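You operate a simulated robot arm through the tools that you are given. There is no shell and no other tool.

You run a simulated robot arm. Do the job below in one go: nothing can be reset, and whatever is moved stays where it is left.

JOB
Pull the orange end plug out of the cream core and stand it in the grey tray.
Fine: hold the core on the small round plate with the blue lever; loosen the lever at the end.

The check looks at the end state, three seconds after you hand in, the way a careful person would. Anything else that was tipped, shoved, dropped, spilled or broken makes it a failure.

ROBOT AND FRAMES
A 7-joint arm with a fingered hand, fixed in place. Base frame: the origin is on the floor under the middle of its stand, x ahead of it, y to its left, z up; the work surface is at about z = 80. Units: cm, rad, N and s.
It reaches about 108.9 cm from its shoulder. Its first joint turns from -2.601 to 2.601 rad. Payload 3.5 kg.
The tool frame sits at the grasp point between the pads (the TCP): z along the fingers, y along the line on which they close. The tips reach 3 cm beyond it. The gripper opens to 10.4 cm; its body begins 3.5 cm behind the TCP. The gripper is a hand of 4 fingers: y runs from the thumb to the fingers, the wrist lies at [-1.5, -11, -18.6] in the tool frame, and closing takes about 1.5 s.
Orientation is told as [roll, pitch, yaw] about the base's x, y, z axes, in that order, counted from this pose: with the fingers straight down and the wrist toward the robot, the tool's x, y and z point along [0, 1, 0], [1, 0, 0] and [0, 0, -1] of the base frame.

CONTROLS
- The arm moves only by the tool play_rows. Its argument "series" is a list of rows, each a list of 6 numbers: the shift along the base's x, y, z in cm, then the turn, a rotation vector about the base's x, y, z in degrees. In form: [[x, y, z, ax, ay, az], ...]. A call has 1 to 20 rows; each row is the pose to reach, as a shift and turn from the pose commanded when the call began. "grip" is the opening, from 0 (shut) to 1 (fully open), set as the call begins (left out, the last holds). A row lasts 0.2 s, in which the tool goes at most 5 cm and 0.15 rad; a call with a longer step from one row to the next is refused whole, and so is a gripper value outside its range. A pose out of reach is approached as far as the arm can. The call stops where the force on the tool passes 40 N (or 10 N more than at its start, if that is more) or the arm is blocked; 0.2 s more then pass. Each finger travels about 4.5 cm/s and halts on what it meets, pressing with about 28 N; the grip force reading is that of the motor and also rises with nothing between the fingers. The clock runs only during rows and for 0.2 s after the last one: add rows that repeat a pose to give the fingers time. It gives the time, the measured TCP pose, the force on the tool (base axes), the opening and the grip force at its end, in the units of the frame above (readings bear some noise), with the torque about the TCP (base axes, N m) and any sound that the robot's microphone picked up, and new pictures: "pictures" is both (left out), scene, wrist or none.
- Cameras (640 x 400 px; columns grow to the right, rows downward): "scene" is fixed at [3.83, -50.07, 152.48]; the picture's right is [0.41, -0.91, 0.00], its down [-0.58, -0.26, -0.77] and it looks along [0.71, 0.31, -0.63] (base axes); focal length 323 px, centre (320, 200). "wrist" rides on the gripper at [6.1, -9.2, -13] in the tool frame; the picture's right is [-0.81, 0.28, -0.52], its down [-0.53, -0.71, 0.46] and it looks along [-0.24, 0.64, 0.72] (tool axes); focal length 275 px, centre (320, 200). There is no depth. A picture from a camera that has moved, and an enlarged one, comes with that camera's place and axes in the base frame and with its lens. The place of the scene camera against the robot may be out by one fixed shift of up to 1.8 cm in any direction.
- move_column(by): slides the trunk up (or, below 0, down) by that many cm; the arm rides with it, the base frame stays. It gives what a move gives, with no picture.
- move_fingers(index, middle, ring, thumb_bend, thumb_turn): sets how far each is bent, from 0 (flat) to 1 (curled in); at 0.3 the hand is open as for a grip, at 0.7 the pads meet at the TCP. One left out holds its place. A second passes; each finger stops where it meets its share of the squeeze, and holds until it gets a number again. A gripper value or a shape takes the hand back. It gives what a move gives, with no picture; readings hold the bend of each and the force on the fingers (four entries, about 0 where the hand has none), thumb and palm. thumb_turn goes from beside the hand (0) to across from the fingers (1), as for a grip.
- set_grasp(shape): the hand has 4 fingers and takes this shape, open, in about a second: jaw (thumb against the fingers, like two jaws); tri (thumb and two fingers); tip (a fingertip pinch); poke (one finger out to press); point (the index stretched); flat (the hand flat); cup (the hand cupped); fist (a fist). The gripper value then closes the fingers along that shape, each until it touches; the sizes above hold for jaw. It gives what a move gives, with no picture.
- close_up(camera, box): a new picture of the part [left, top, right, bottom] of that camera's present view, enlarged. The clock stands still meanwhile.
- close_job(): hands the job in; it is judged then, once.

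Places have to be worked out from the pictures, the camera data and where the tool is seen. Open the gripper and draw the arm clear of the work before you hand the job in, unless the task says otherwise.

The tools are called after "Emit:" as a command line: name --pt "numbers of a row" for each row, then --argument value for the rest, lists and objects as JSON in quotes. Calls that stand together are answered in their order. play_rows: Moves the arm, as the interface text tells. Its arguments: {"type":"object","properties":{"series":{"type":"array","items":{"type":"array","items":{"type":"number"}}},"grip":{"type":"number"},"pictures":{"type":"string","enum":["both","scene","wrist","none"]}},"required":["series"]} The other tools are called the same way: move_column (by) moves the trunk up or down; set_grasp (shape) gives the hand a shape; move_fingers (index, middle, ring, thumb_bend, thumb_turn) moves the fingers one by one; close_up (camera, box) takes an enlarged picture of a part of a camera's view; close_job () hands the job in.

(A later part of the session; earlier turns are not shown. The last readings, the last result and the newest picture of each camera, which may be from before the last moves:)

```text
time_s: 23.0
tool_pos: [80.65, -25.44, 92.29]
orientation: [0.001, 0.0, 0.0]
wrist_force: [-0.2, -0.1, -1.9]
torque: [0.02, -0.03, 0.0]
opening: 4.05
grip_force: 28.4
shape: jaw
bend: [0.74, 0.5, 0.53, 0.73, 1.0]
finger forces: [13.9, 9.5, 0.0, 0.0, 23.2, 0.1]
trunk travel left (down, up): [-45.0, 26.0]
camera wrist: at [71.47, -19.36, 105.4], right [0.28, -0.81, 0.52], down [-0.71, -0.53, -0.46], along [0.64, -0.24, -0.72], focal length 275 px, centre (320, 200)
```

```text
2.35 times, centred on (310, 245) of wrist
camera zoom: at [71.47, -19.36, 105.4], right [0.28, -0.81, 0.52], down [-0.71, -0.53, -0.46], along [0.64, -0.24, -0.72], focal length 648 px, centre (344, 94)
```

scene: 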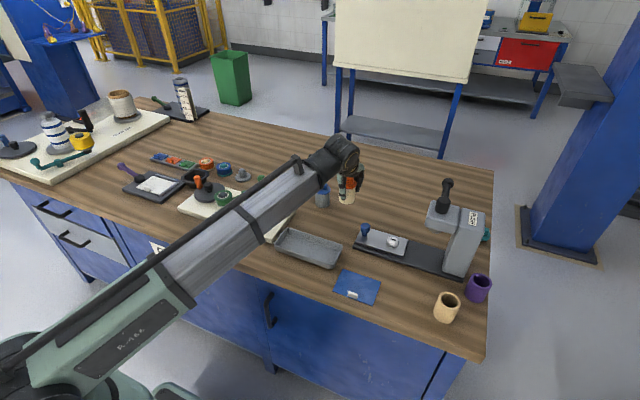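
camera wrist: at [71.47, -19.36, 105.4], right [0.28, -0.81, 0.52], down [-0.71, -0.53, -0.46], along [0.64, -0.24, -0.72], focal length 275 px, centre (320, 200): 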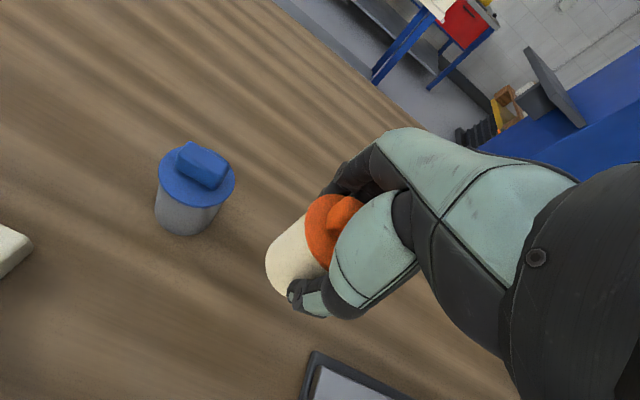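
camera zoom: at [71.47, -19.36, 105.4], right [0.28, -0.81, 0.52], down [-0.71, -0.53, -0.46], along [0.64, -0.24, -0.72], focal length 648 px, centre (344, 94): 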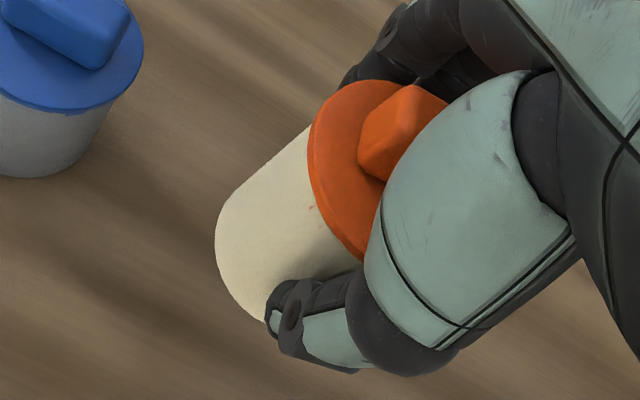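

The core and plug lifted together (about 1.9 N). I raise it and tilt the hand so that the scene camera can see the underside of the core, to learn about bore and any key.

Emit:
play_rows --pt "-1 0 3 0 0 0" --pt "-3 0 6 0 8 0" --pt "-5 0 9 0 16 0" --pt "-7 0 12 0 24 0" --pt "-9 0 14 0 32 0" --pt "-11 0 16 0 40 0" --pt "-13 0 18 0 48 0" --pt "-15 0 19 0 56 0" --pt "-17 0 20 0 64 0" --pt "-18.5 0 20 0 70 0" --pt "-18.5 0 20 0 70 0" --pictures "both"

```text
time_s: 25.4
tool_pos: [67.94, -32.45, 93.79]
orientation: [-0.154, 0.941, -0.09]
wrist_force: [-0.1, 0.1, 0.3]
torque: [0.0, -0.02, 0.0]
opening: 4.0
grip_force: 28.1
shape: jaw
bend: [0.74, 0.5, 0.53, 0.73, 1.0]
finger forces: [14.5, 10.2, 0.0, 0.0, 23.3, 0.0]
out of reach, approached as far as the arm can: row 6, 7, 8, 9, 10, 11
trunk travel left (down, up): [-45.0, 26.0]
camera wrist: at [72.8, -24.8, 108.22], right [0.61, -0.78, 0.15], down [-0.77, -0.53, 0.36], along [-0.2, -0.34, -0.92], focal length 275 px, centre (320, 200)
```

scene: 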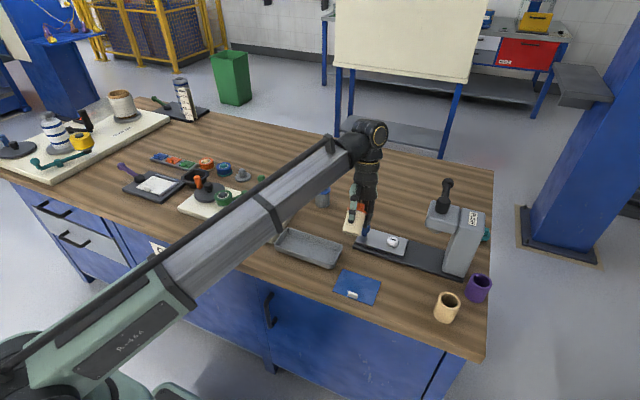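
wrist: 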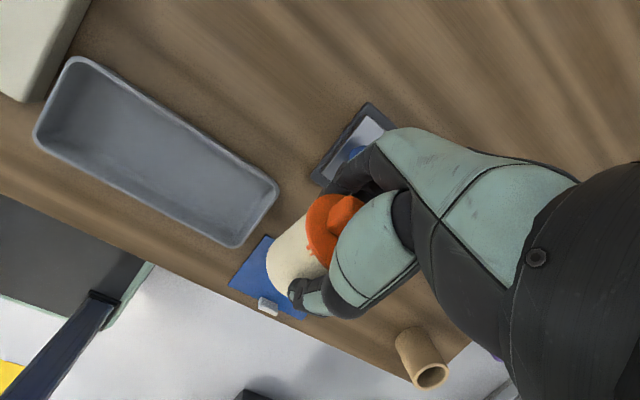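

The arm could not go fully there, but the core is tilted about 54°. I check the scene view of its underside.

Emit:
close_up --camera "scene" --box '[330, 180, 385, 250]'

Emit:
close_up --camera "wrist" --box '[240, 160, 380, 330]'

```text
5.71 times, centred on (358, 215) of scene
camera zoom: at [3.83, -50.07, 152.48], right [0.41, -0.91, 0.0], down [-0.58, -0.26, -0.77], along [0.71, 0.31, -0.63], focal length 1843 px, centre (106, 114)
```

zoom: 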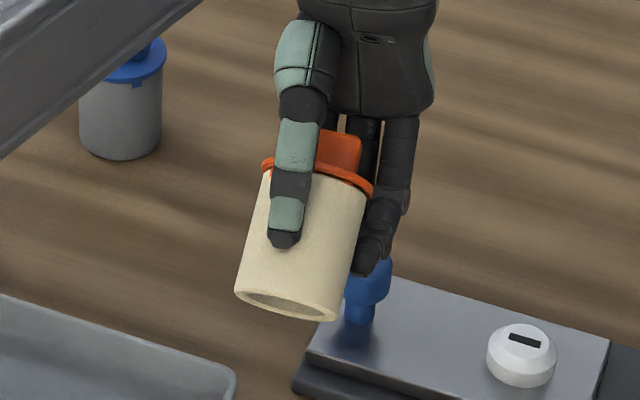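

```text
2.35 times, centred on (310, 245) of wrist
camera zoom: at [72.8, -24.8, 108.22], right [0.61, -0.78, 0.15], down [-0.77, -0.53, 0.36], along [-0.2, -0.34, -0.92], focal length 648 px, centre (344, 94)
```

zoom: 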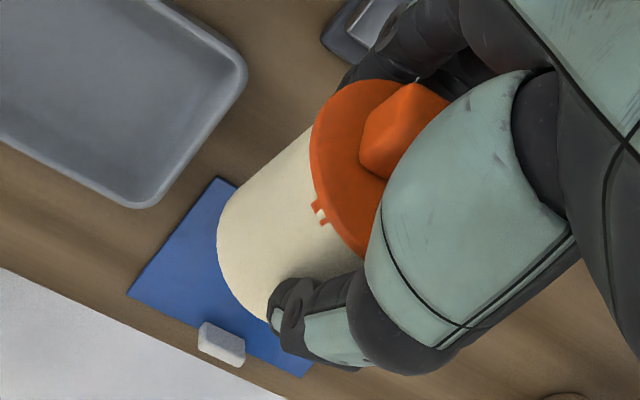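

Emit:
close_up --camera "scene" --box '[345, 215, 375, 240]'

```text
16.00 times, centred on (360, 228) of scene
camera zoom: at [3.83, -50.07, 152.48], right [0.41, -0.91, 0.0], down [-0.58, -0.26, -0.77], along [0.71, 0.31, -0.63], focal length 5161 px, centre (-320, -240)
```

zoom: 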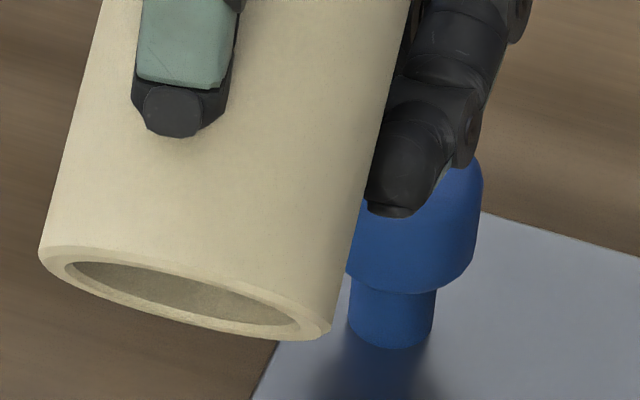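

The underside shows a plain tube with a bore about 4 cm and no key notch, so only centring over the post matters. I make a small test move (up and un-tilting a little) to learn from which pose the commands now count.

Emit:
play_rows --pt "0 0 2 0 -8 0" --pt "0 0 3 0 -16 0" --pt "0 0 3 0 -16 0" --pictures "none"

```text
time_s: 26.2
tool_pos: [67.91, -32.18, 96.61]
orientation: [-0.125, 0.66, -0.066]
wrist_force: [-0.5, 0.2, -0.2]
torque: [-0.02, 0.03, 0.0]
opening: 4.01
grip_force: 27.9
shape: jaw
bend: [0.74, 0.5, 0.53, 0.73, 1.0]
finger forces: [14.2, 10.1, 0.1, 0.1, 23.1, 0.0]
trunk travel left (down, up): [-45.0, 26.0]
```

Commands count from the reached pose. I bring the hand upright again while raising to about z=100.

Emit:
play_rows --pt "0.4 1.5 1 1.13 -7.59 0.25" --pt "0.8 3 2 2.26 -15.18 0.51" --pt "1.2 4.5 3 3.39 -22.78 0.76" --pt "1.6 6 4 4.52 -30.37 1.02" --pt "2 7.2 4 5.65 -37.96 1.27" --pt "2 7.2 4 5.65 -37.96 1.27" --pictures "none"

```text
time_s: 27.6
tool_pos: [69.89, -24.88, 100.31]
orientation: [0.002, -0.002, 0.0]
wrist_force: [0.3, 0.1, -0.8]
torque: [-0.03, -0.01, 0.0]
opening: 3.98
grip_force: 27.7
shape: jaw
bend: [0.74, 0.5, 0.53, 0.73, 1.0]
finger forces: [14.1, 10.0, 0.0, 0.0, 23.1, 0.0]
trunk travel left (down, up): [-45.0, 26.0]
```

Upright with the grip steady. I carry the core over to above the plate, TCP at about (66.0, 0.3), still well above the post.

Emit:
play_rows --pt "-0.5 4 0 0 0 0" --pt "-1 8.5 0 0 0 0" --pt "-1.8 13 0 0 0 0" --pt "-2.5 17.5 0 0 0 0" --pt "-3.2 22 0 0 0 0" --pt "-3.9 25.2 -1 0 0 0" --pt "-3.9 25.2 -3 0 0 0" --pt "-3.9 25.2 -3 0 0 0" --pictures "both"

Emit:
close_up --camera "scene" --box '[220, 150, 310, 240]'

Emit:
close_up --camera "wrist" --box '[160, 160, 360, 360]'

```text
time_s: 29.4
tool_pos: [65.77, 0.46, 97.24]
orientation: [0.003, 0.001, 0.0]
wrist_force: [-1.0, -0.3, -1.1]
torque: [-0.01, -0.02, -0.01]
opening: 3.98
grip_force: 28.2
shape: jaw
bend: [0.74, 0.5, 0.53, 0.74, 1.0]
finger forces: [14.1, 10.0, 0.0, 0.1, 23.0, 0.0]
trunk travel left (down, up): [-45.0, 26.0]
camera wrist: at [56.7, 6.48, 110.39], right [0.28, -0.81, 0.52], down [-0.71, -0.53, -0.46], along [0.64, -0.24, -0.73], focal length 275 px, centre (320, 200)
```

scene: 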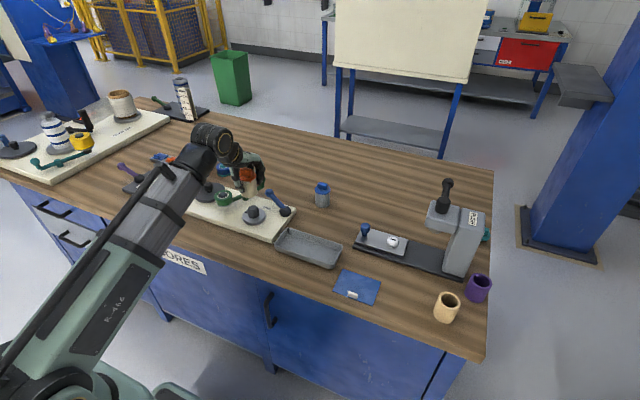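
wrist: 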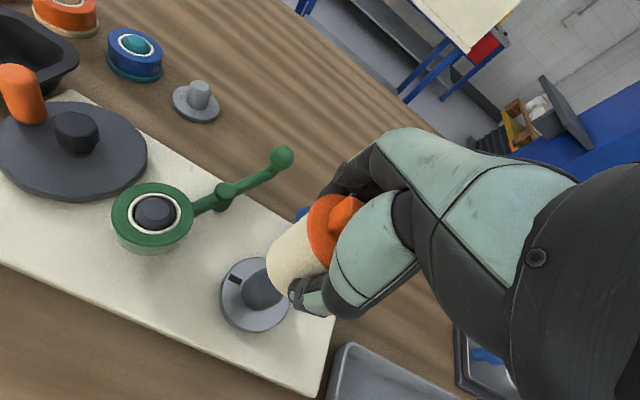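

```text
4.44 times, centred on (265, 195) of scene
camera zoom: at [3.83, -50.07, 152.48], right [0.41, -0.91, 0.0], down [-0.58, -0.26, -0.77], along [0.71, 0.31, -0.63], focal length 1434 px, centre (564, 222)
```

zoom: 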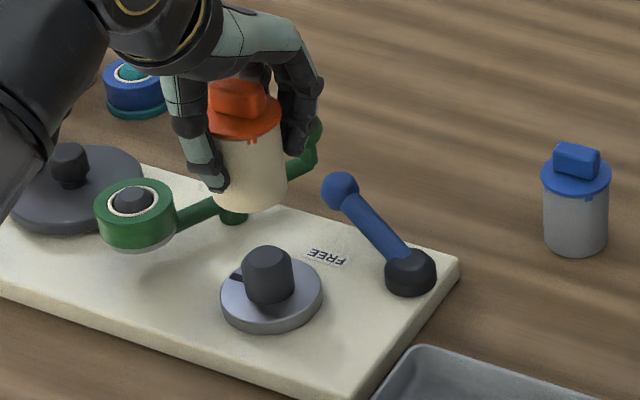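

```text
2.00 times, centred on (260, 260) of wrist
camera zoom: at [56.7, 6.48, 110.39], right [0.28, -0.81, 0.52], down [-0.71, -0.53, -0.46], along [0.64, -0.24, -0.73], focal length 551 px, centre (440, 80)
```

zoom: 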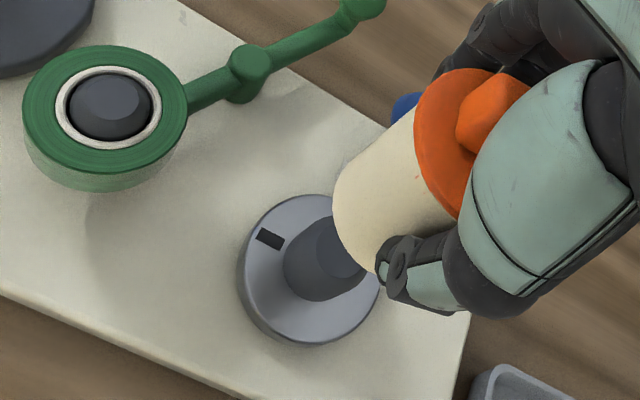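

The core hangs nearly over the post and scene and wrist views agree to within about 0.2 cm. I correct slightly and lower until the core's rim is just above the post's tapered top.

Emit:
play_rows --pt "0.1 -0.15 -1.5 0 0 0" --pt "0.1 -0.15 -3 0 0 0" --pt "0.1 -0.15 -4.5 0 0 0" --pt "0.1 -0.15 -5 0 0 0" --pt "0.1 -0.15 -5 0 0 0" --pictures "both"

Emit:
close_up --camera "scene" --box '[225, 165, 285, 235]'

Emit:
close_up --camera "wrist" --box '[200, 200, 340, 350]'

```text
time_s: 30.6
tool_pos: [65.95, 0.2, 92.2]
orientation: [0.004, 0.001, -0.001]
wrist_force: [-1.0, 0.0, -0.6]
torque: [0.02, 0.02, -0.02]
opening: 3.99
grip_force: 28.0
shape: jaw
bend: [0.74, 0.5, 0.53, 0.74, 1.0]
finger forces: [14.1, 10.1, 0.1, 0.0, 22.9, 0.1]
trunk travel left (down, up): [-45.0, 26.0]
camera wrist: at [56.85, 6.23, 105.41], right [0.28, -0.81, 0.52], down [-0.71, -0.53, -0.46], along [0.64, -0.24, -0.73], focal length 275 px, centre (320, 200)
```

scene: 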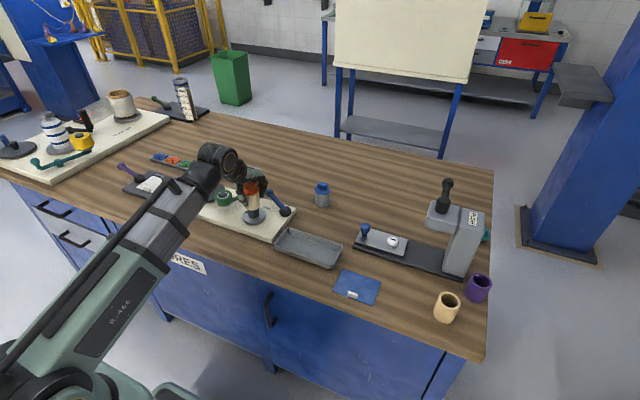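
wrist: 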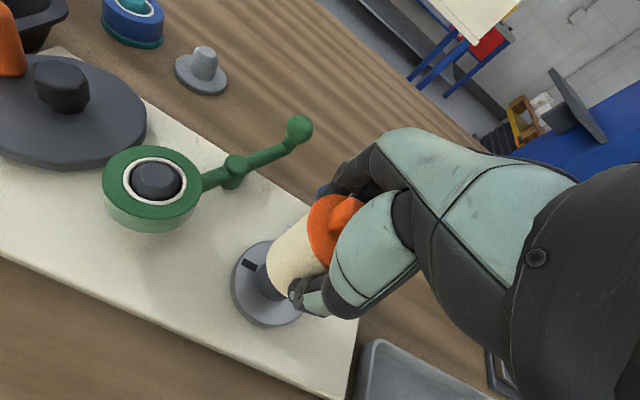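

```text
5.71 times, centred on (255, 200) of scene
camera zoom: at [3.83, -50.07, 152.48], right [0.41, -0.91, 0.0], down [-0.58, -0.26, -0.77], along [0.71, 0.31, -0.63], focal length 1843 px, centre (691, 200)
```

zoom: 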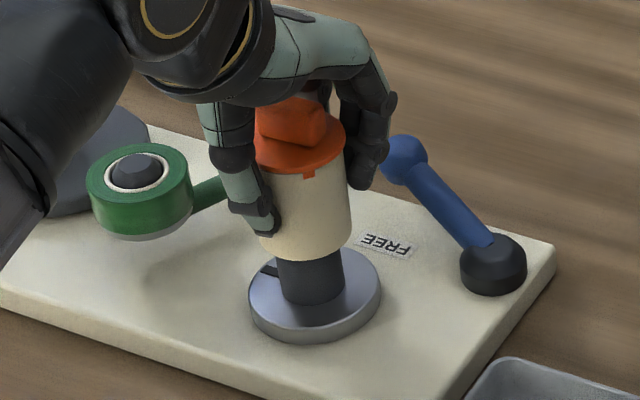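

```text
2.67 times, centred on (270, 275) of wrist
camera zoom: at [56.85, 6.23, 105.41], right [0.28, -0.81, 0.52], down [-0.71, -0.53, -0.46], along [0.64, -0.24, -0.73], focal length 734 px, centre (453, 0)
```

zoom: 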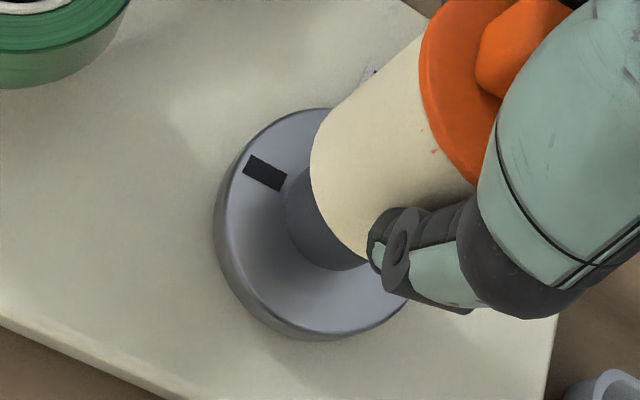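

Core and post line up in both views to about 0.1–0.2 cm. I lower gently in small steps, checking force.

Emit:
play_rows --pt "0 0 -0.4 0 0 0" --pt "0 0 -0.8 0 0 0" --pt "0 0 -1.2 0 0 0" --pt "0 0 -1.6 0 0 0" --pt "0 0 -2.0 0 0 0" --pt "0 0 -2.0 0 0 0" --pictures "none"

```text
time_s: 32.0
tool_pos: [66.01, 0.11, 90.35]
orientation: [0.002, 0.001, -0.001]
wrist_force: [-0.5, 0.2, -0.6]
torque: [-0.01, 0.02, 0.01]
opening: 3.96
grip_force: 28.2
shape: jaw
bend: [0.74, 0.5, 0.53, 0.74, 1.0]
finger forces: [14.0, 9.8, 0.0, 0.1, 23.2, 0.1]
trunk travel left (down, up): [-45.0, 26.0]
```

No resistance; the rim should be around the post's taper now. I continue down in 0.3 cm steps.

Emit:
play_rows --pt "0 0.05 -0.3 0 0 0" --pt "0 0.05 -0.6 0 0 0" --pt "0 0.05 -0.9 0 0 0" --pt "0 0.05 -1.2 0 0 0" --pt "0 0.05 -1.5 0 0 0" --pt "0 0.05 -1.8 0 0 0" --pt "0 0.05 -1.8 0 0 0" --pictures "both"

Emit:
close_up --camera "scene" --box '[225, 165, 285, 235]'

Emit:
close_up --camera "wrist" --box '[200, 200, 340, 350]'

```text
time_s: 33.6
tool_pos: [65.89, 0.17, 88.55]
orientation: [0.001, -0.004, 0.001]
wrist_force: [0.2, 0.2, 10.1]
torque: [-0.03, -0.19, -0.02]
opening: 4.03
grip_force: 28.2
shape: jaw
bend: [0.74, 0.5, 0.53, 0.74, 1.0]
finger forces: [15.0, 11.0, 0.1, 0.1, 24.6, 0.0]
trunk travel left (down, up): [-45.0, 26.0]
camera wrist: at [56.76, 6.29, 101.66], right [0.27, -0.81, 0.52], down [-0.71, -0.53, -0.46], along [0.65, -0.24, -0.72], focal length 275 px, centre (320, 200)
```

scene: 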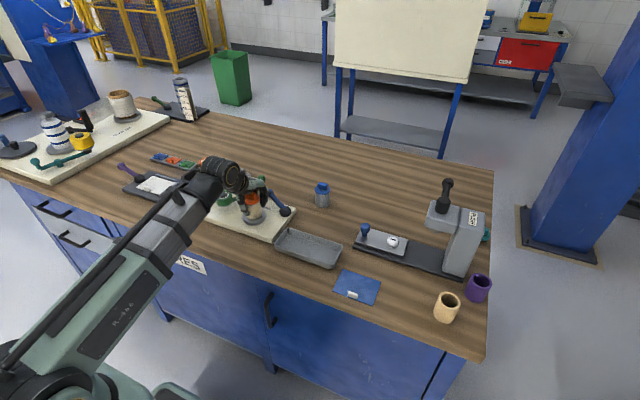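
wrist: 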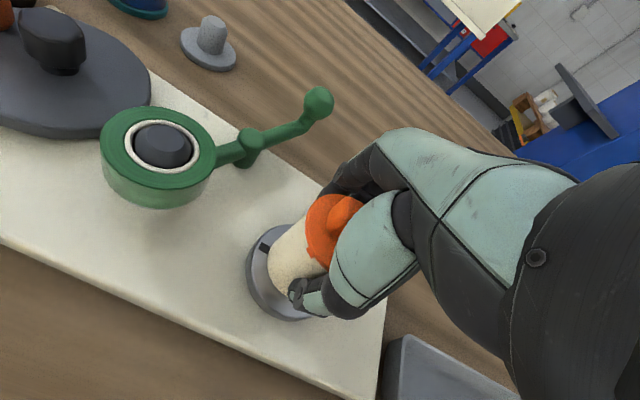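

```text
5.71 times, centred on (255, 200) of scene
camera zoom: at [3.83, -50.07, 152.48], right [0.41, -0.91, 0.0], down [-0.58, -0.26, -0.77], along [0.71, 0.31, -0.63], focal length 1843 px, centre (691, 200)
```

zoom: 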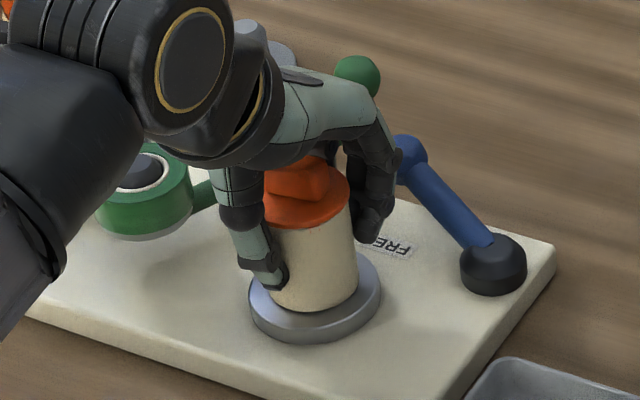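

```text
2.67 times, centred on (270, 275) of wrist
camera zoom: at [56.76, 6.29, 101.66], right [0.27, -0.81, 0.52], down [-0.71, -0.53, -0.46], along [0.65, -0.24, -0.72], focal length 734 px, centre (453, 0)
```

zoom: 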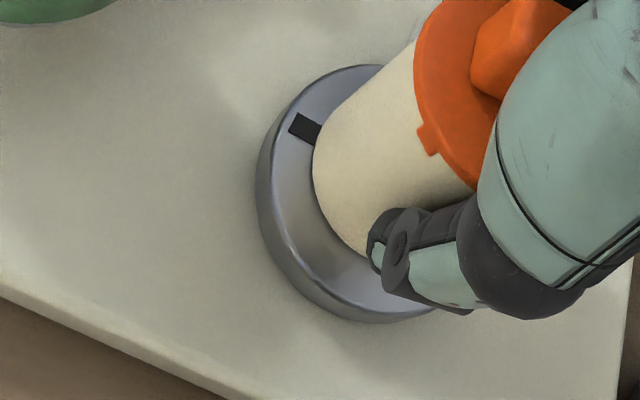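

A 10 N upward force appeared at z=88.55, so the core rests on something. I zoom in to see whether it is really down on the plate.

Emit:
close_up --camera "scene" --box '[244, 190, 270, 214]'

Emit:
close_up --camera "wrist" --box '[235, 215, 320, 325]'

```text
16.00 times, centred on (257, 202) of scene
camera zoom: at [3.83, -50.07, 152.48], right [0.41, -0.91, 0.0], down [-0.58, -0.26, -0.77], along [0.71, 0.31, -0.63], focal length 5161 px, centre (1328, 168)
```

zoom: 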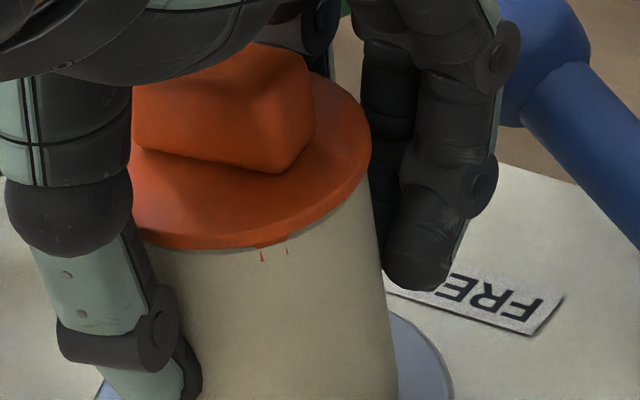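

```text
3.64 times, centred on (278, 270) of wrist
camera zoom: at [56.76, 6.29, 101.66], right [0.27, -0.81, 0.52], down [-0.71, -0.53, -0.46], along [0.65, -0.24, -0.72], focal length 1001 px, centre (474, -54)
```

zoom: 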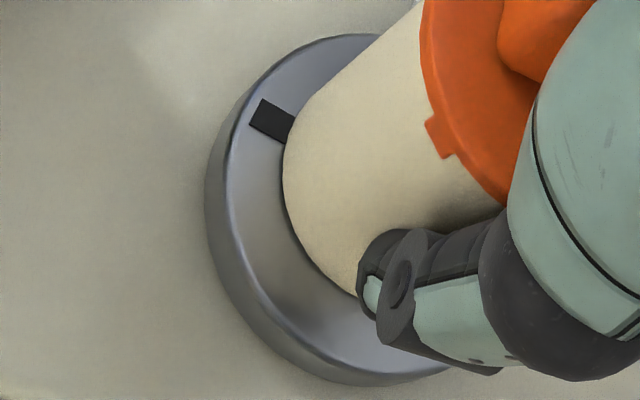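

Emit:
close_up --camera "scene" --box '[242, 200, 272, 222]'

```text
16.00 times, centred on (257, 211) of scene
camera zoom: at [3.83, -50.07, 152.48], right [0.41, -0.91, 0.0], down [-0.58, -0.26, -0.77], along [0.71, 0.31, -0.63], focal length 5161 px, centre (1328, 24)
```

zoom: 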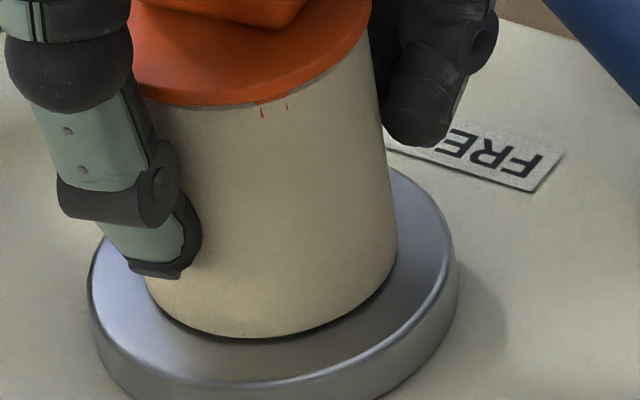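

The core looks concentric with the plate and at most ~2 mm high. I press 0.3 cm further and watch whether it settles or the force just climbs.

Emit:
play_rows --pt "0 0 -0.15 0 0 0" --pt "0 0 -0.3 0 0 0" --pt "0 0 -0.3 0 0 0" --pictures "none"

```text
time_s: 34.4
tool_pos: [65.85, 0.21, 88.45]
orientation: [0.002, -0.005, 0.0]
wrist_force: [0.5, 0.8, 34.3]
torque: [0.01, -0.23, -0.04]
opening: 4.17
grip_force: 27.9
shape: jaw
bend: [0.74, 0.49, 0.53, 0.74, 1.0]
finger forces: [17.6, 12.7, 0.0, 0.1, 28.2, 0.0]
trunk travel left (down, up): [-45.0, 26.0]
```

It's a solid stop (34 N, no further drop), so the core is seated on the plate. I ease the push off and then open the hand moderately so the fingers stay clear of the lever.

Emit:
play_rows --pt "0 0 0.2 0 0 0" --pt "0 0 0.38 0 0 0" --pt "0 0 0.38 0 0 0" --pictures "none"

Emit:
play_rows --pt "0 0 0 0 0 0" --pt "0 0 0 0 0 0" --pt "0 0 0 0 0 0" --pt "0 0 0 0 0 0" --pt "0 0 0 0 0 0" --pt "0 0 0 0 0 0" --grip 0.78 --pictures "both"

Emit:
close_up --camera "scene" --box '[235, 175, 290, 225]'

```text
time_s: 35.2
tool_pos: [65.88, 0.27, 88.5]
orientation: [0.0, 0.002, 0.0]
wrist_force: [2.2, 2.5, 12.4]
torque: [0.05, -0.24, 0.0]
opening: 4.19
grip_force: 28.3
shape: jaw
bend: [0.74, 0.49, 0.53, 0.74, 1.0]
finger forces: [17.5, 10.9, 0.0, 0.0, 25.4, 0.0]
trunk travel left (down, up): [-45.0, 26.0]
```

```text
time_s: 36.6
tool_pos: [66.03, 0.2, 88.53]
orientation: [0.002, 0.003, 0.0]
wrist_force: [-0.1, 0.0, -0.6]
torque: [0.0, -0.02, -0.03]
opening: 8.07
grip_force: 0.0
shape: jaw
bend: [0.27, 0.35, 0.32, 0.52, 0.99]
finger forces: [0.0, 0.1, 0.0, 0.1, 0.1, 0.0]
trunk travel left (down, up): [-45.0, 26.0]
camera wrist: at [56.83, 6.22, 101.64], right [0.28, -0.81, 0.52], down [-0.71, -0.53, -0.46], along [0.64, -0.24, -0.73], focal length 275 px, centre (320, 200)
```

scene: 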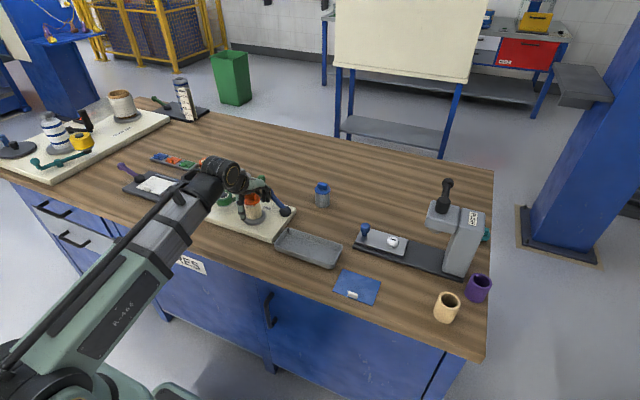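
wrist: 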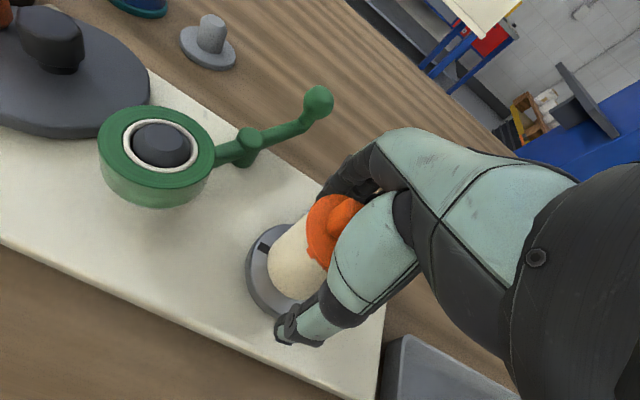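

```text
8.00 times, centred on (262, 200) of scene
camera zoom: at [3.83, -50.07, 152.48], right [0.41, -0.91, 0.0], down [-0.58, -0.26, -0.77], along [0.71, 0.31, -0.63], focal length 2580 px, centre (780, 200)
```

zoom: 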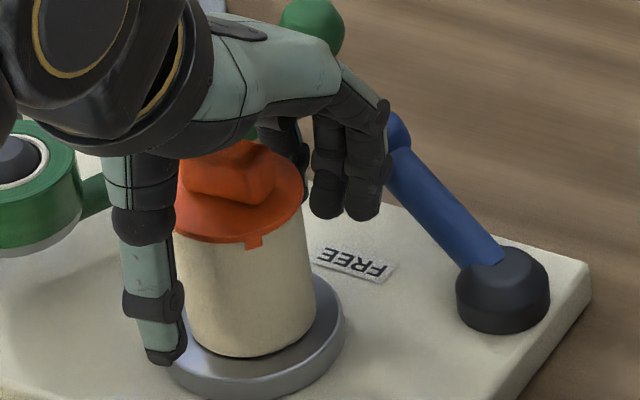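

Released cleanly; the core stands on the plate. I lift the hand straight up, away from the core and lever.

Emit:
play_rows --pt "-0.1 0 1 0 0 0" --pt "-0.1 0 3 0 0 0" --pt "-0.1 0 5.5 0 0 0" --pt "-0.1 0 8.5 0 0 0" --pt "-0.1 0 12 0 0 0" --pt "-0.1 0 12 0 0 0" --pictures "both"

Emit:
close_up --camera "scene" --box '[235, 175, 300, 225]'

Emit:
close_up --camera "wrist" --box '[180, 160, 380, 340]'

```text
time_s: 38.0
tool_pos: [65.83, 0.51, 100.51]
orientation: [0.002, 0.001, 0.0]
wrist_force: [-0.2, 0.2, 0.3]
torque: [-0.01, 0.0, 0.0]
opening: 8.09
grip_force: 0.1
shape: jaw
bend: [0.27, 0.35, 0.32, 0.52, 0.99]
finger forces: [0.0, 0.1, 0.0, 0.0, 0.0, 0.0]
trunk travel left (down, up): [-45.0, 26.0]
camera wrist: at [56.7, 6.54, 113.62], right [0.28, -0.81, 0.52], down [-0.71, -0.53, -0.46], along [0.64, -0.24, -0.73], focal length 275 px, centre (320, 200)
```

scene: 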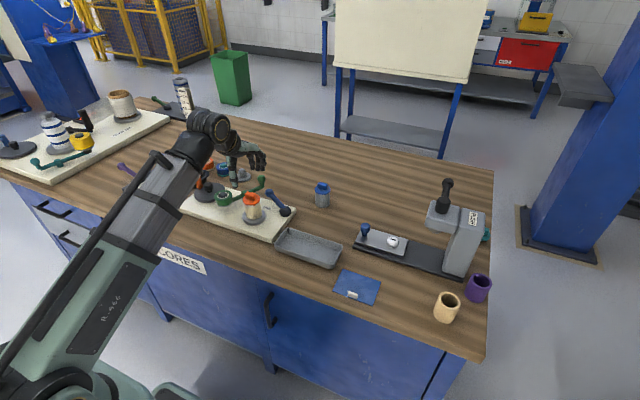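
wrist: 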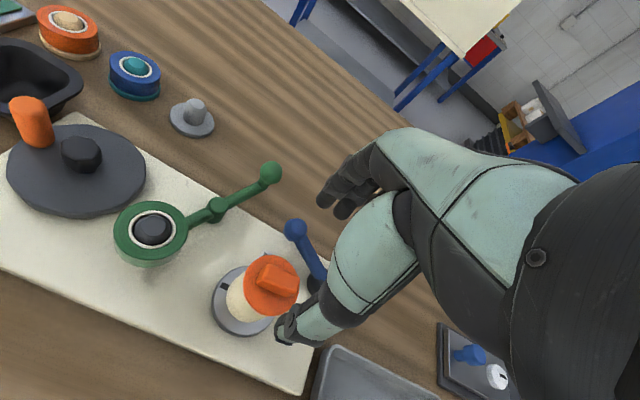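

```text
8.00 times, centred on (268, 200) of scene
camera zoom: at [3.83, -50.07, 152.48], right [0.41, -0.91, 0.0], down [-0.58, -0.26, -0.77], along [0.71, 0.31, -0.63], focal length 2580 px, centre (740, 200)
```

zoom: 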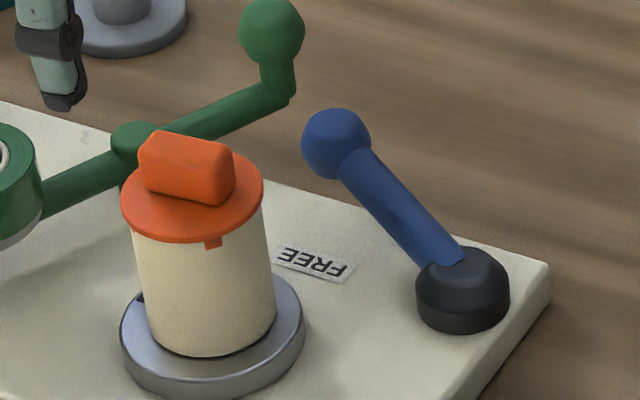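

```text
2.22 times, centred on (280, 250) of wrist
camera zoom: at [56.7, 6.54, 113.62], right [0.28, -0.81, 0.52], down [-0.71, -0.53, -0.46], along [0.64, -0.24, -0.73], focal length 612 px, centre (409, 89)
```

zoom: 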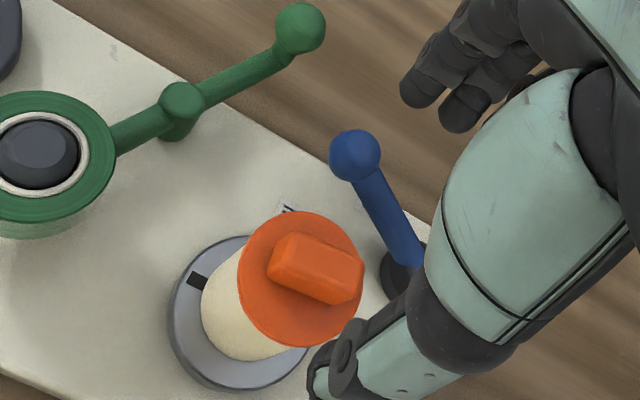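

The core with plug now stands on the plate. Next the lever: its ball is about (74.7, -0.95, 86.3) on a pivot near (71.9, -7.9), and HOLD lies on the clockwise side. I position the hand above the ball, yawed -22° so it closes across the lever, opening ~6.2 cm.

Emit:
play_rows --pt "3 -0.5 0 0 0 -7.4" --pt "6 -1 0 0 0 -14.8" --pt "8.9 -1.45 -1 0 0 -22" --pt "8.9 -1.45 -4 0 0 -22" --pt "8.9 -1.45 -6 0 0 -22" --pt "8.9 -1.45 -6 0 0 -22" --grip 0.6 --pictures "both"

Emit:
close_up --camera "scene" --box '[235, 145, 310, 225]'

Emit:
close_up --camera "wrist" --box '[180, 140, 380, 340]'

```text
time_s: 39.4
tool_pos: [74.93, -1.34, 94.43]
orientation: [0.002, 0.0, -0.385]
wrist_force: [-0.2, 0.6, -0.4]
torque: [0.01, -0.02, 0.01]
opening: 6.27
grip_force: 0.2
shape: jaw
bend: [0.29, 0.4, 0.37, 0.64, 1.0]
finger forces: [0.0, 0.0, 0.0, 0.1, 0.0, 0.1]
trunk travel left (down, up): [-45.0, 26.0]
camera wrist: at [68.73, 7.75, 107.46], right [-0.05, -0.85, 0.52], down [-0.86, -0.23, -0.46], along [0.51, -0.47, -0.73], focal length 275 px, centre (320, 200)
```

scene: 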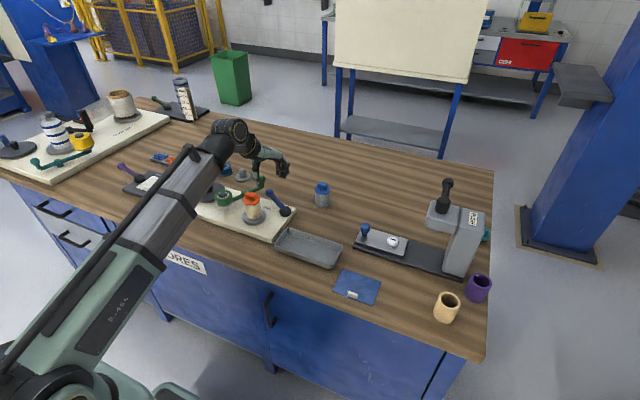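
wrist: 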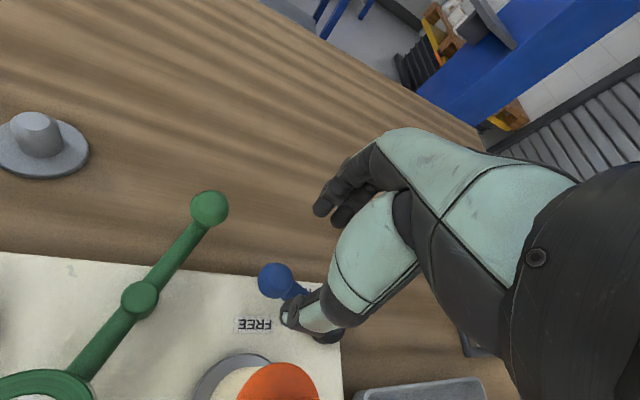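

```text
5.00 times, centred on (272, 185) of scene
camera zoom: at [3.83, -50.07, 152.48], right [0.41, -0.91, 0.0], down [-0.58, -0.26, -0.77], along [0.71, 0.31, -0.63], focal length 1613 px, centre (558, 275)
```

zoom: 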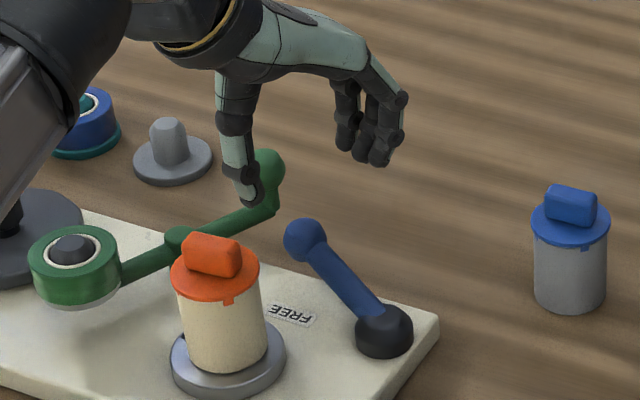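

```text
2.00 times, centred on (280, 240) of wrist
camera zoom: at [68.73, 7.75, 107.46], right [-0.05, -0.85, 0.52], down [-0.86, -0.23, -0.46], along [0.51, -0.47, -0.73], focal length 551 px, centre (400, 120)
```

zoom: 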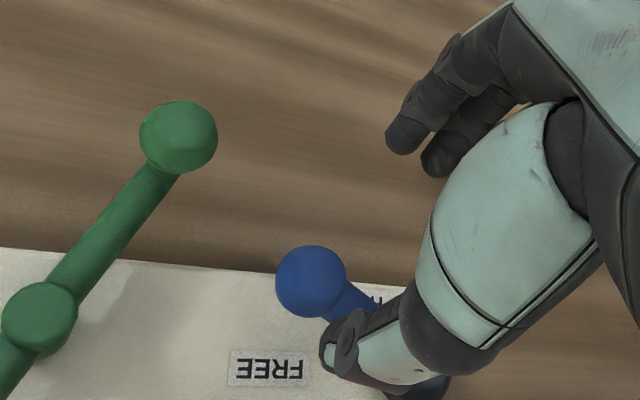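

The ball comes out at about (74.7, -1.05, 86.5), right under the TCP. I descend around it in steps to z≈87.

Emit:
play_rows --pt "-0.15 0.2 -2 0 0 0" --pt "-0.15 0.2 -4 0 0 0" --pt "-0.15 0.2 -5.5 0 0 0" --pt "-0.15 0.2 -6.5 0 0 0" --pt "-0.15 0.2 -7.4 0 0 0" --pt "-0.15 0.2 -7.4 0 0 0" --pictures "both"

Emit:
close_up --camera "scene" --box '[235, 145, 310, 225]'

Emit:
close_up --camera "wrist" --box '[180, 140, 380, 340]'

```text
time_s: 40.8
tool_pos: [74.61, -0.92, 87.02]
orientation: [0.003, 0.003, -0.384]
wrist_force: [-0.4, 0.7, 0.2]
torque: [-0.05, -0.02, -0.02]
opening: 6.28
grip_force: 0.1
shape: jaw
bend: [0.29, 0.4, 0.37, 0.64, 1.0]
finger forces: [0.0, 0.0, 0.0, 0.0, 0.0, 0.1]
trunk travel left (down, up): [-45.0, 26.0]
camera wrist: at [68.45, 8.02, 100.16], right [-0.05, -0.86, 0.52], down [-0.86, -0.23, -0.46], along [0.51, -0.47, -0.73], focal length 275 px, centre (320, 200)
```

scene: 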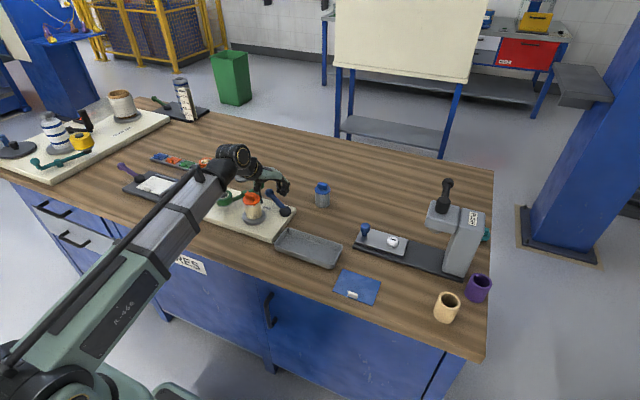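
wrist: 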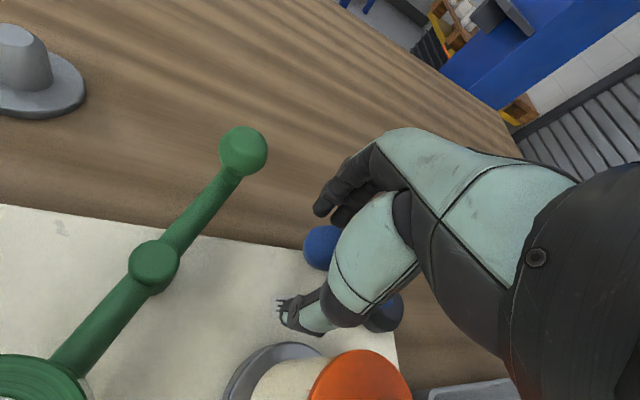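

```text
5.00 times, centred on (272, 185) of scene
camera zoom: at [3.83, -50.07, 152.48], right [0.41, -0.91, 0.0], down [-0.58, -0.26, -0.77], along [0.71, 0.31, -0.63], focal length 1613 px, centre (558, 275)
```

zoom: 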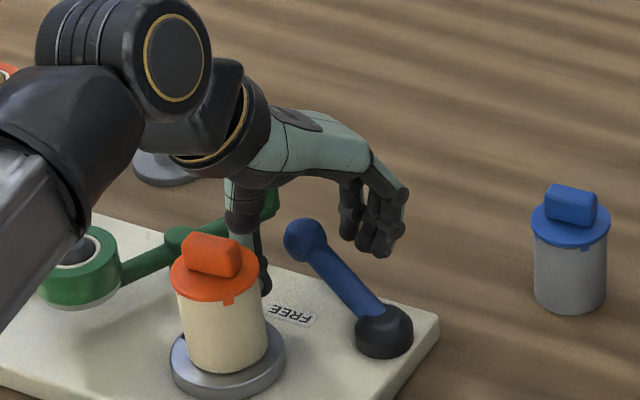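

```text
2.00 times, centred on (280, 240) of wrist
camera zoom: at [68.45, 8.02, 100.16], right [-0.05, -0.86, 0.52], down [-0.86, -0.23, -0.46], along [0.51, -0.47, -0.73], focal length 551 px, centre (400, 120)
```

zoom: 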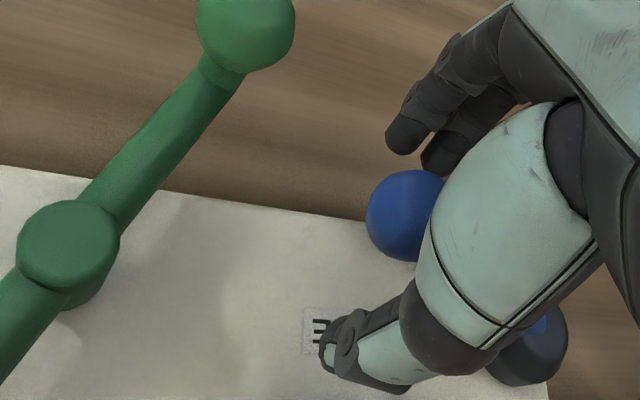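

The ball sits between thumb (robot side) and fingers (far side). I close on it.

Emit:
play_rows --pt "0 0 0 0 0 0" --pt "0 0 0 0 0 0" --pt "0 0 0 0 0 0" --pt "0 0 0 0 0 0" --pt "0 0 0 0 0 0" --pt "0 0 0 0 0 0" --pt "0 0 0 0 0 0" --grip 0.15 --pictures "both"

Emit:
close_up --camera "scene" --box '[245, 155, 305, 220]'

Emit:
close_up --camera "wrist" --box '[220, 160, 420, 340]'

```text
time_s: 42.4
tool_pos: [74.69, -1.08, 86.95]
orientation: [0.002, 0.0, -0.385]
wrist_force: [-0.5, -0.1, -0.1]
torque: [-0.04, 0.02, 0.0]
opening: 1.6
grip_force: 0.0
shape: jaw
bend: [0.73, 0.61, 0.6, 0.73, 1.0]
finger forces: [0.1, 0.0, 0.2, 0.1, 1.0, 0.0]
trunk travel left (down, up): [-45.0, 26.0]
camera wrist: at [68.45, 8.02, 100.17], right [-0.05, -0.86, 0.52], down [-0.86, -0.23, -0.46], along [0.51, -0.47, -0.73], focal length 275 px, centre (320, 200)
```

scene: 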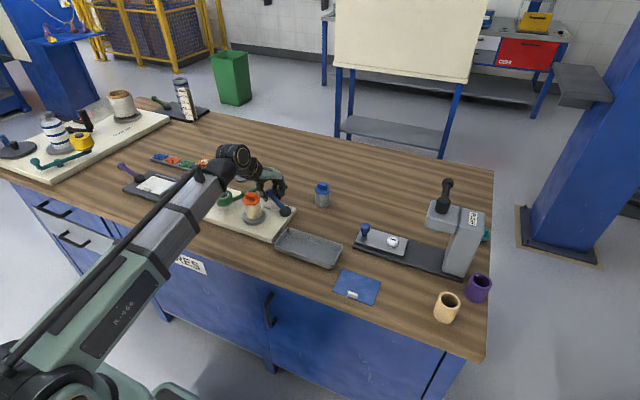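
wrist: 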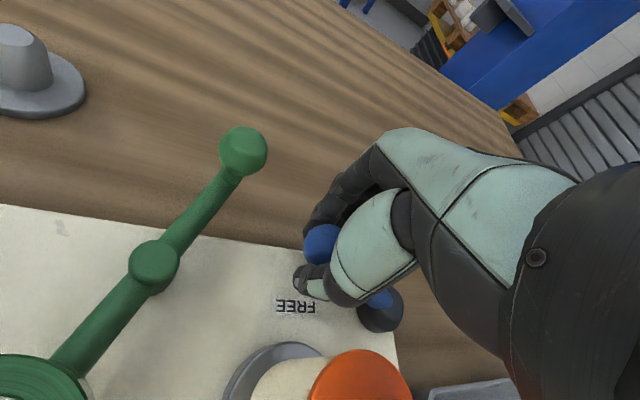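

```text
6.15 times, centred on (275, 188) of scene
camera zoom: at [3.83, -50.07, 152.48], right [0.41, -0.91, 0.0], down [-0.58, -0.26, -0.77], along [0.71, 0.31, -0.63], focal length 1985 px, centre (597, 277)
```

zoom: 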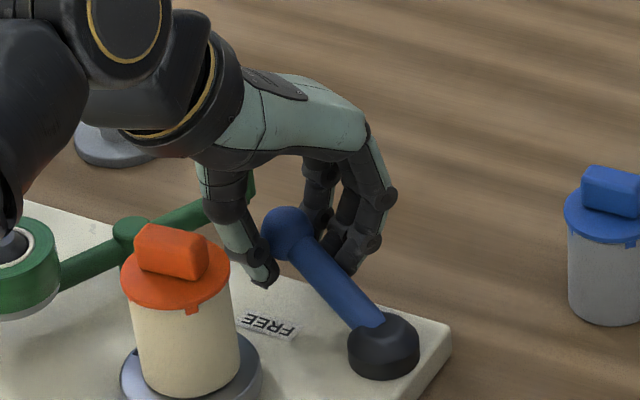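

```text
2.22 times, centred on (320, 250) of wrist
camera zoom: at [68.45, 8.02, 100.17], right [-0.05, -0.86, 0.52], down [-0.86, -0.23, -0.46], along [0.51, -0.47, -0.73], focal length 612 px, centre (320, 89)
```

zoom: 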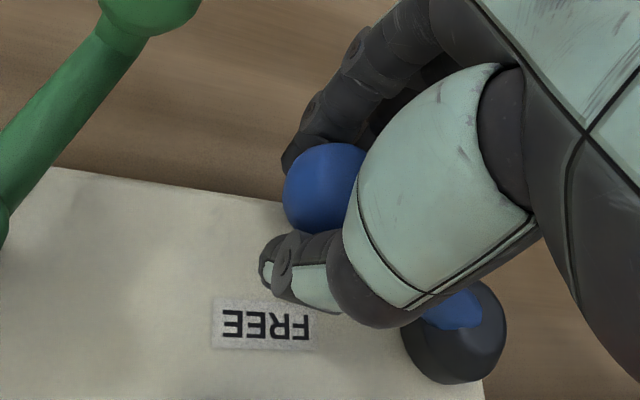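

The ball is enclosed with light thumb contact. I start turning the lever clockwise (toward HOLD) along its arc, a first 16°, rotating the hand with it.

Emit:
play_rows --pt "0.47 -0.21 0 0 0 -4" --pt "0.92 -0.45 0 0 0 -8" --pt "1.36 -0.73 0 0 0 -12" --pt "1.77 -1.03 0 0 0 -16" --pt "1.77 -1.03 0 0 0 -16" --pictures "both"

Emit:
close_up --camera "scene" --box '[245, 155, 305, 220]'

Emit:
close_up --camera "wrist" --box '[220, 160, 420, 340]'

```text
time_s: 43.6
tool_pos: [76.55, -2.1, 87.1]
orientation: [0.0, 0.0, -0.664]
wrist_force: [-1.1, 1.3, -0.3]
torque: [0.0, 0.02, -0.01]
opening: 1.59
grip_force: 0.1
shape: jaw
bend: [0.73, 0.61, 0.6, 0.73, 1.0]
finger forces: [0.1, 0.0, 0.1, 0.0, 1.2, 0.1]
trunk travel left (down, up): [-45.0, 26.0]
camera wrist: at [72.98, 8.31, 100.22], right [-0.28, -0.81, 0.52], down [-0.89, 0.02, -0.46], along [0.36, -0.59, -0.73], focal length 275 px, centre (320, 200)
```

scene: 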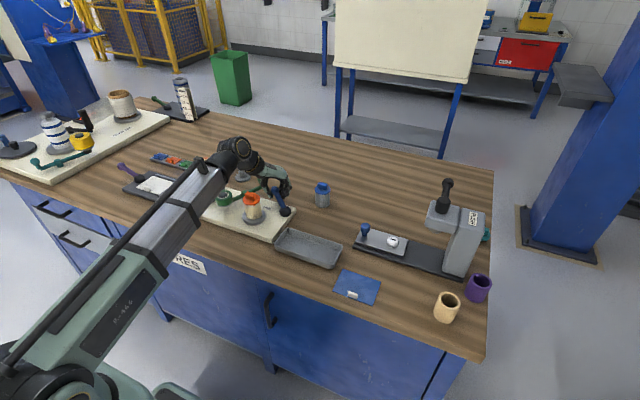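
wrist: 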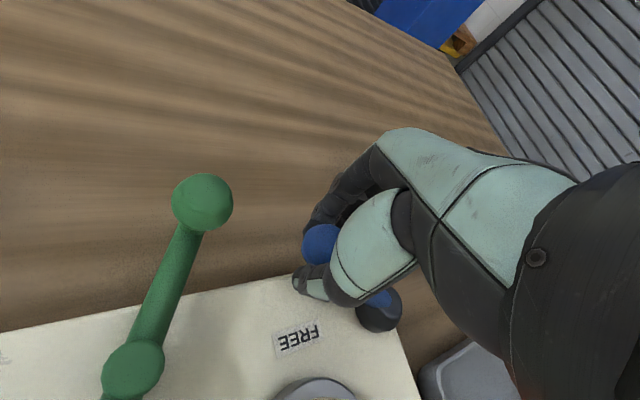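

```text
6.15 times, centred on (275, 188) of scene
camera zoom: at [3.83, -50.07, 152.48], right [0.41, -0.91, 0.0], down [-0.58, -0.26, -0.77], along [0.71, 0.31, -0.63], focal length 1985 px, centre (597, 277)
```

zoom: 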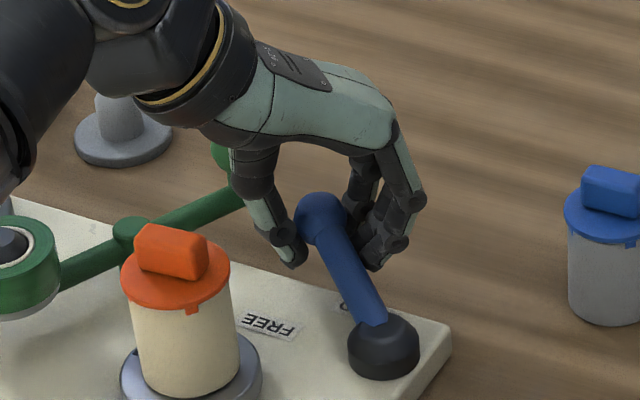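

```text
2.22 times, centred on (320, 250) of wrist
camera zoom: at [72.98, 8.31, 100.22], right [-0.28, -0.81, 0.52], down [-0.89, 0.02, -0.46], along [0.36, -0.59, -0.73], focal length 612 px, centre (320, 89)
```

zoom: 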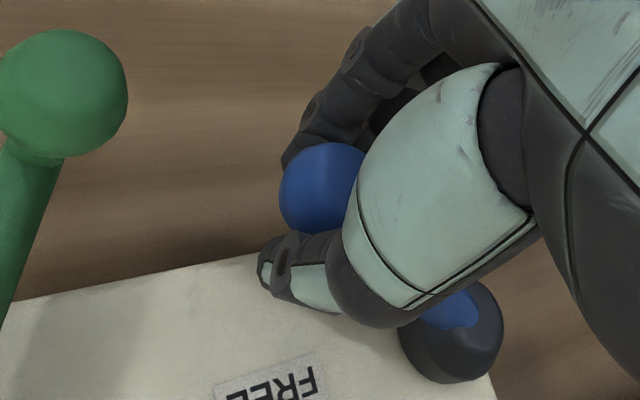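

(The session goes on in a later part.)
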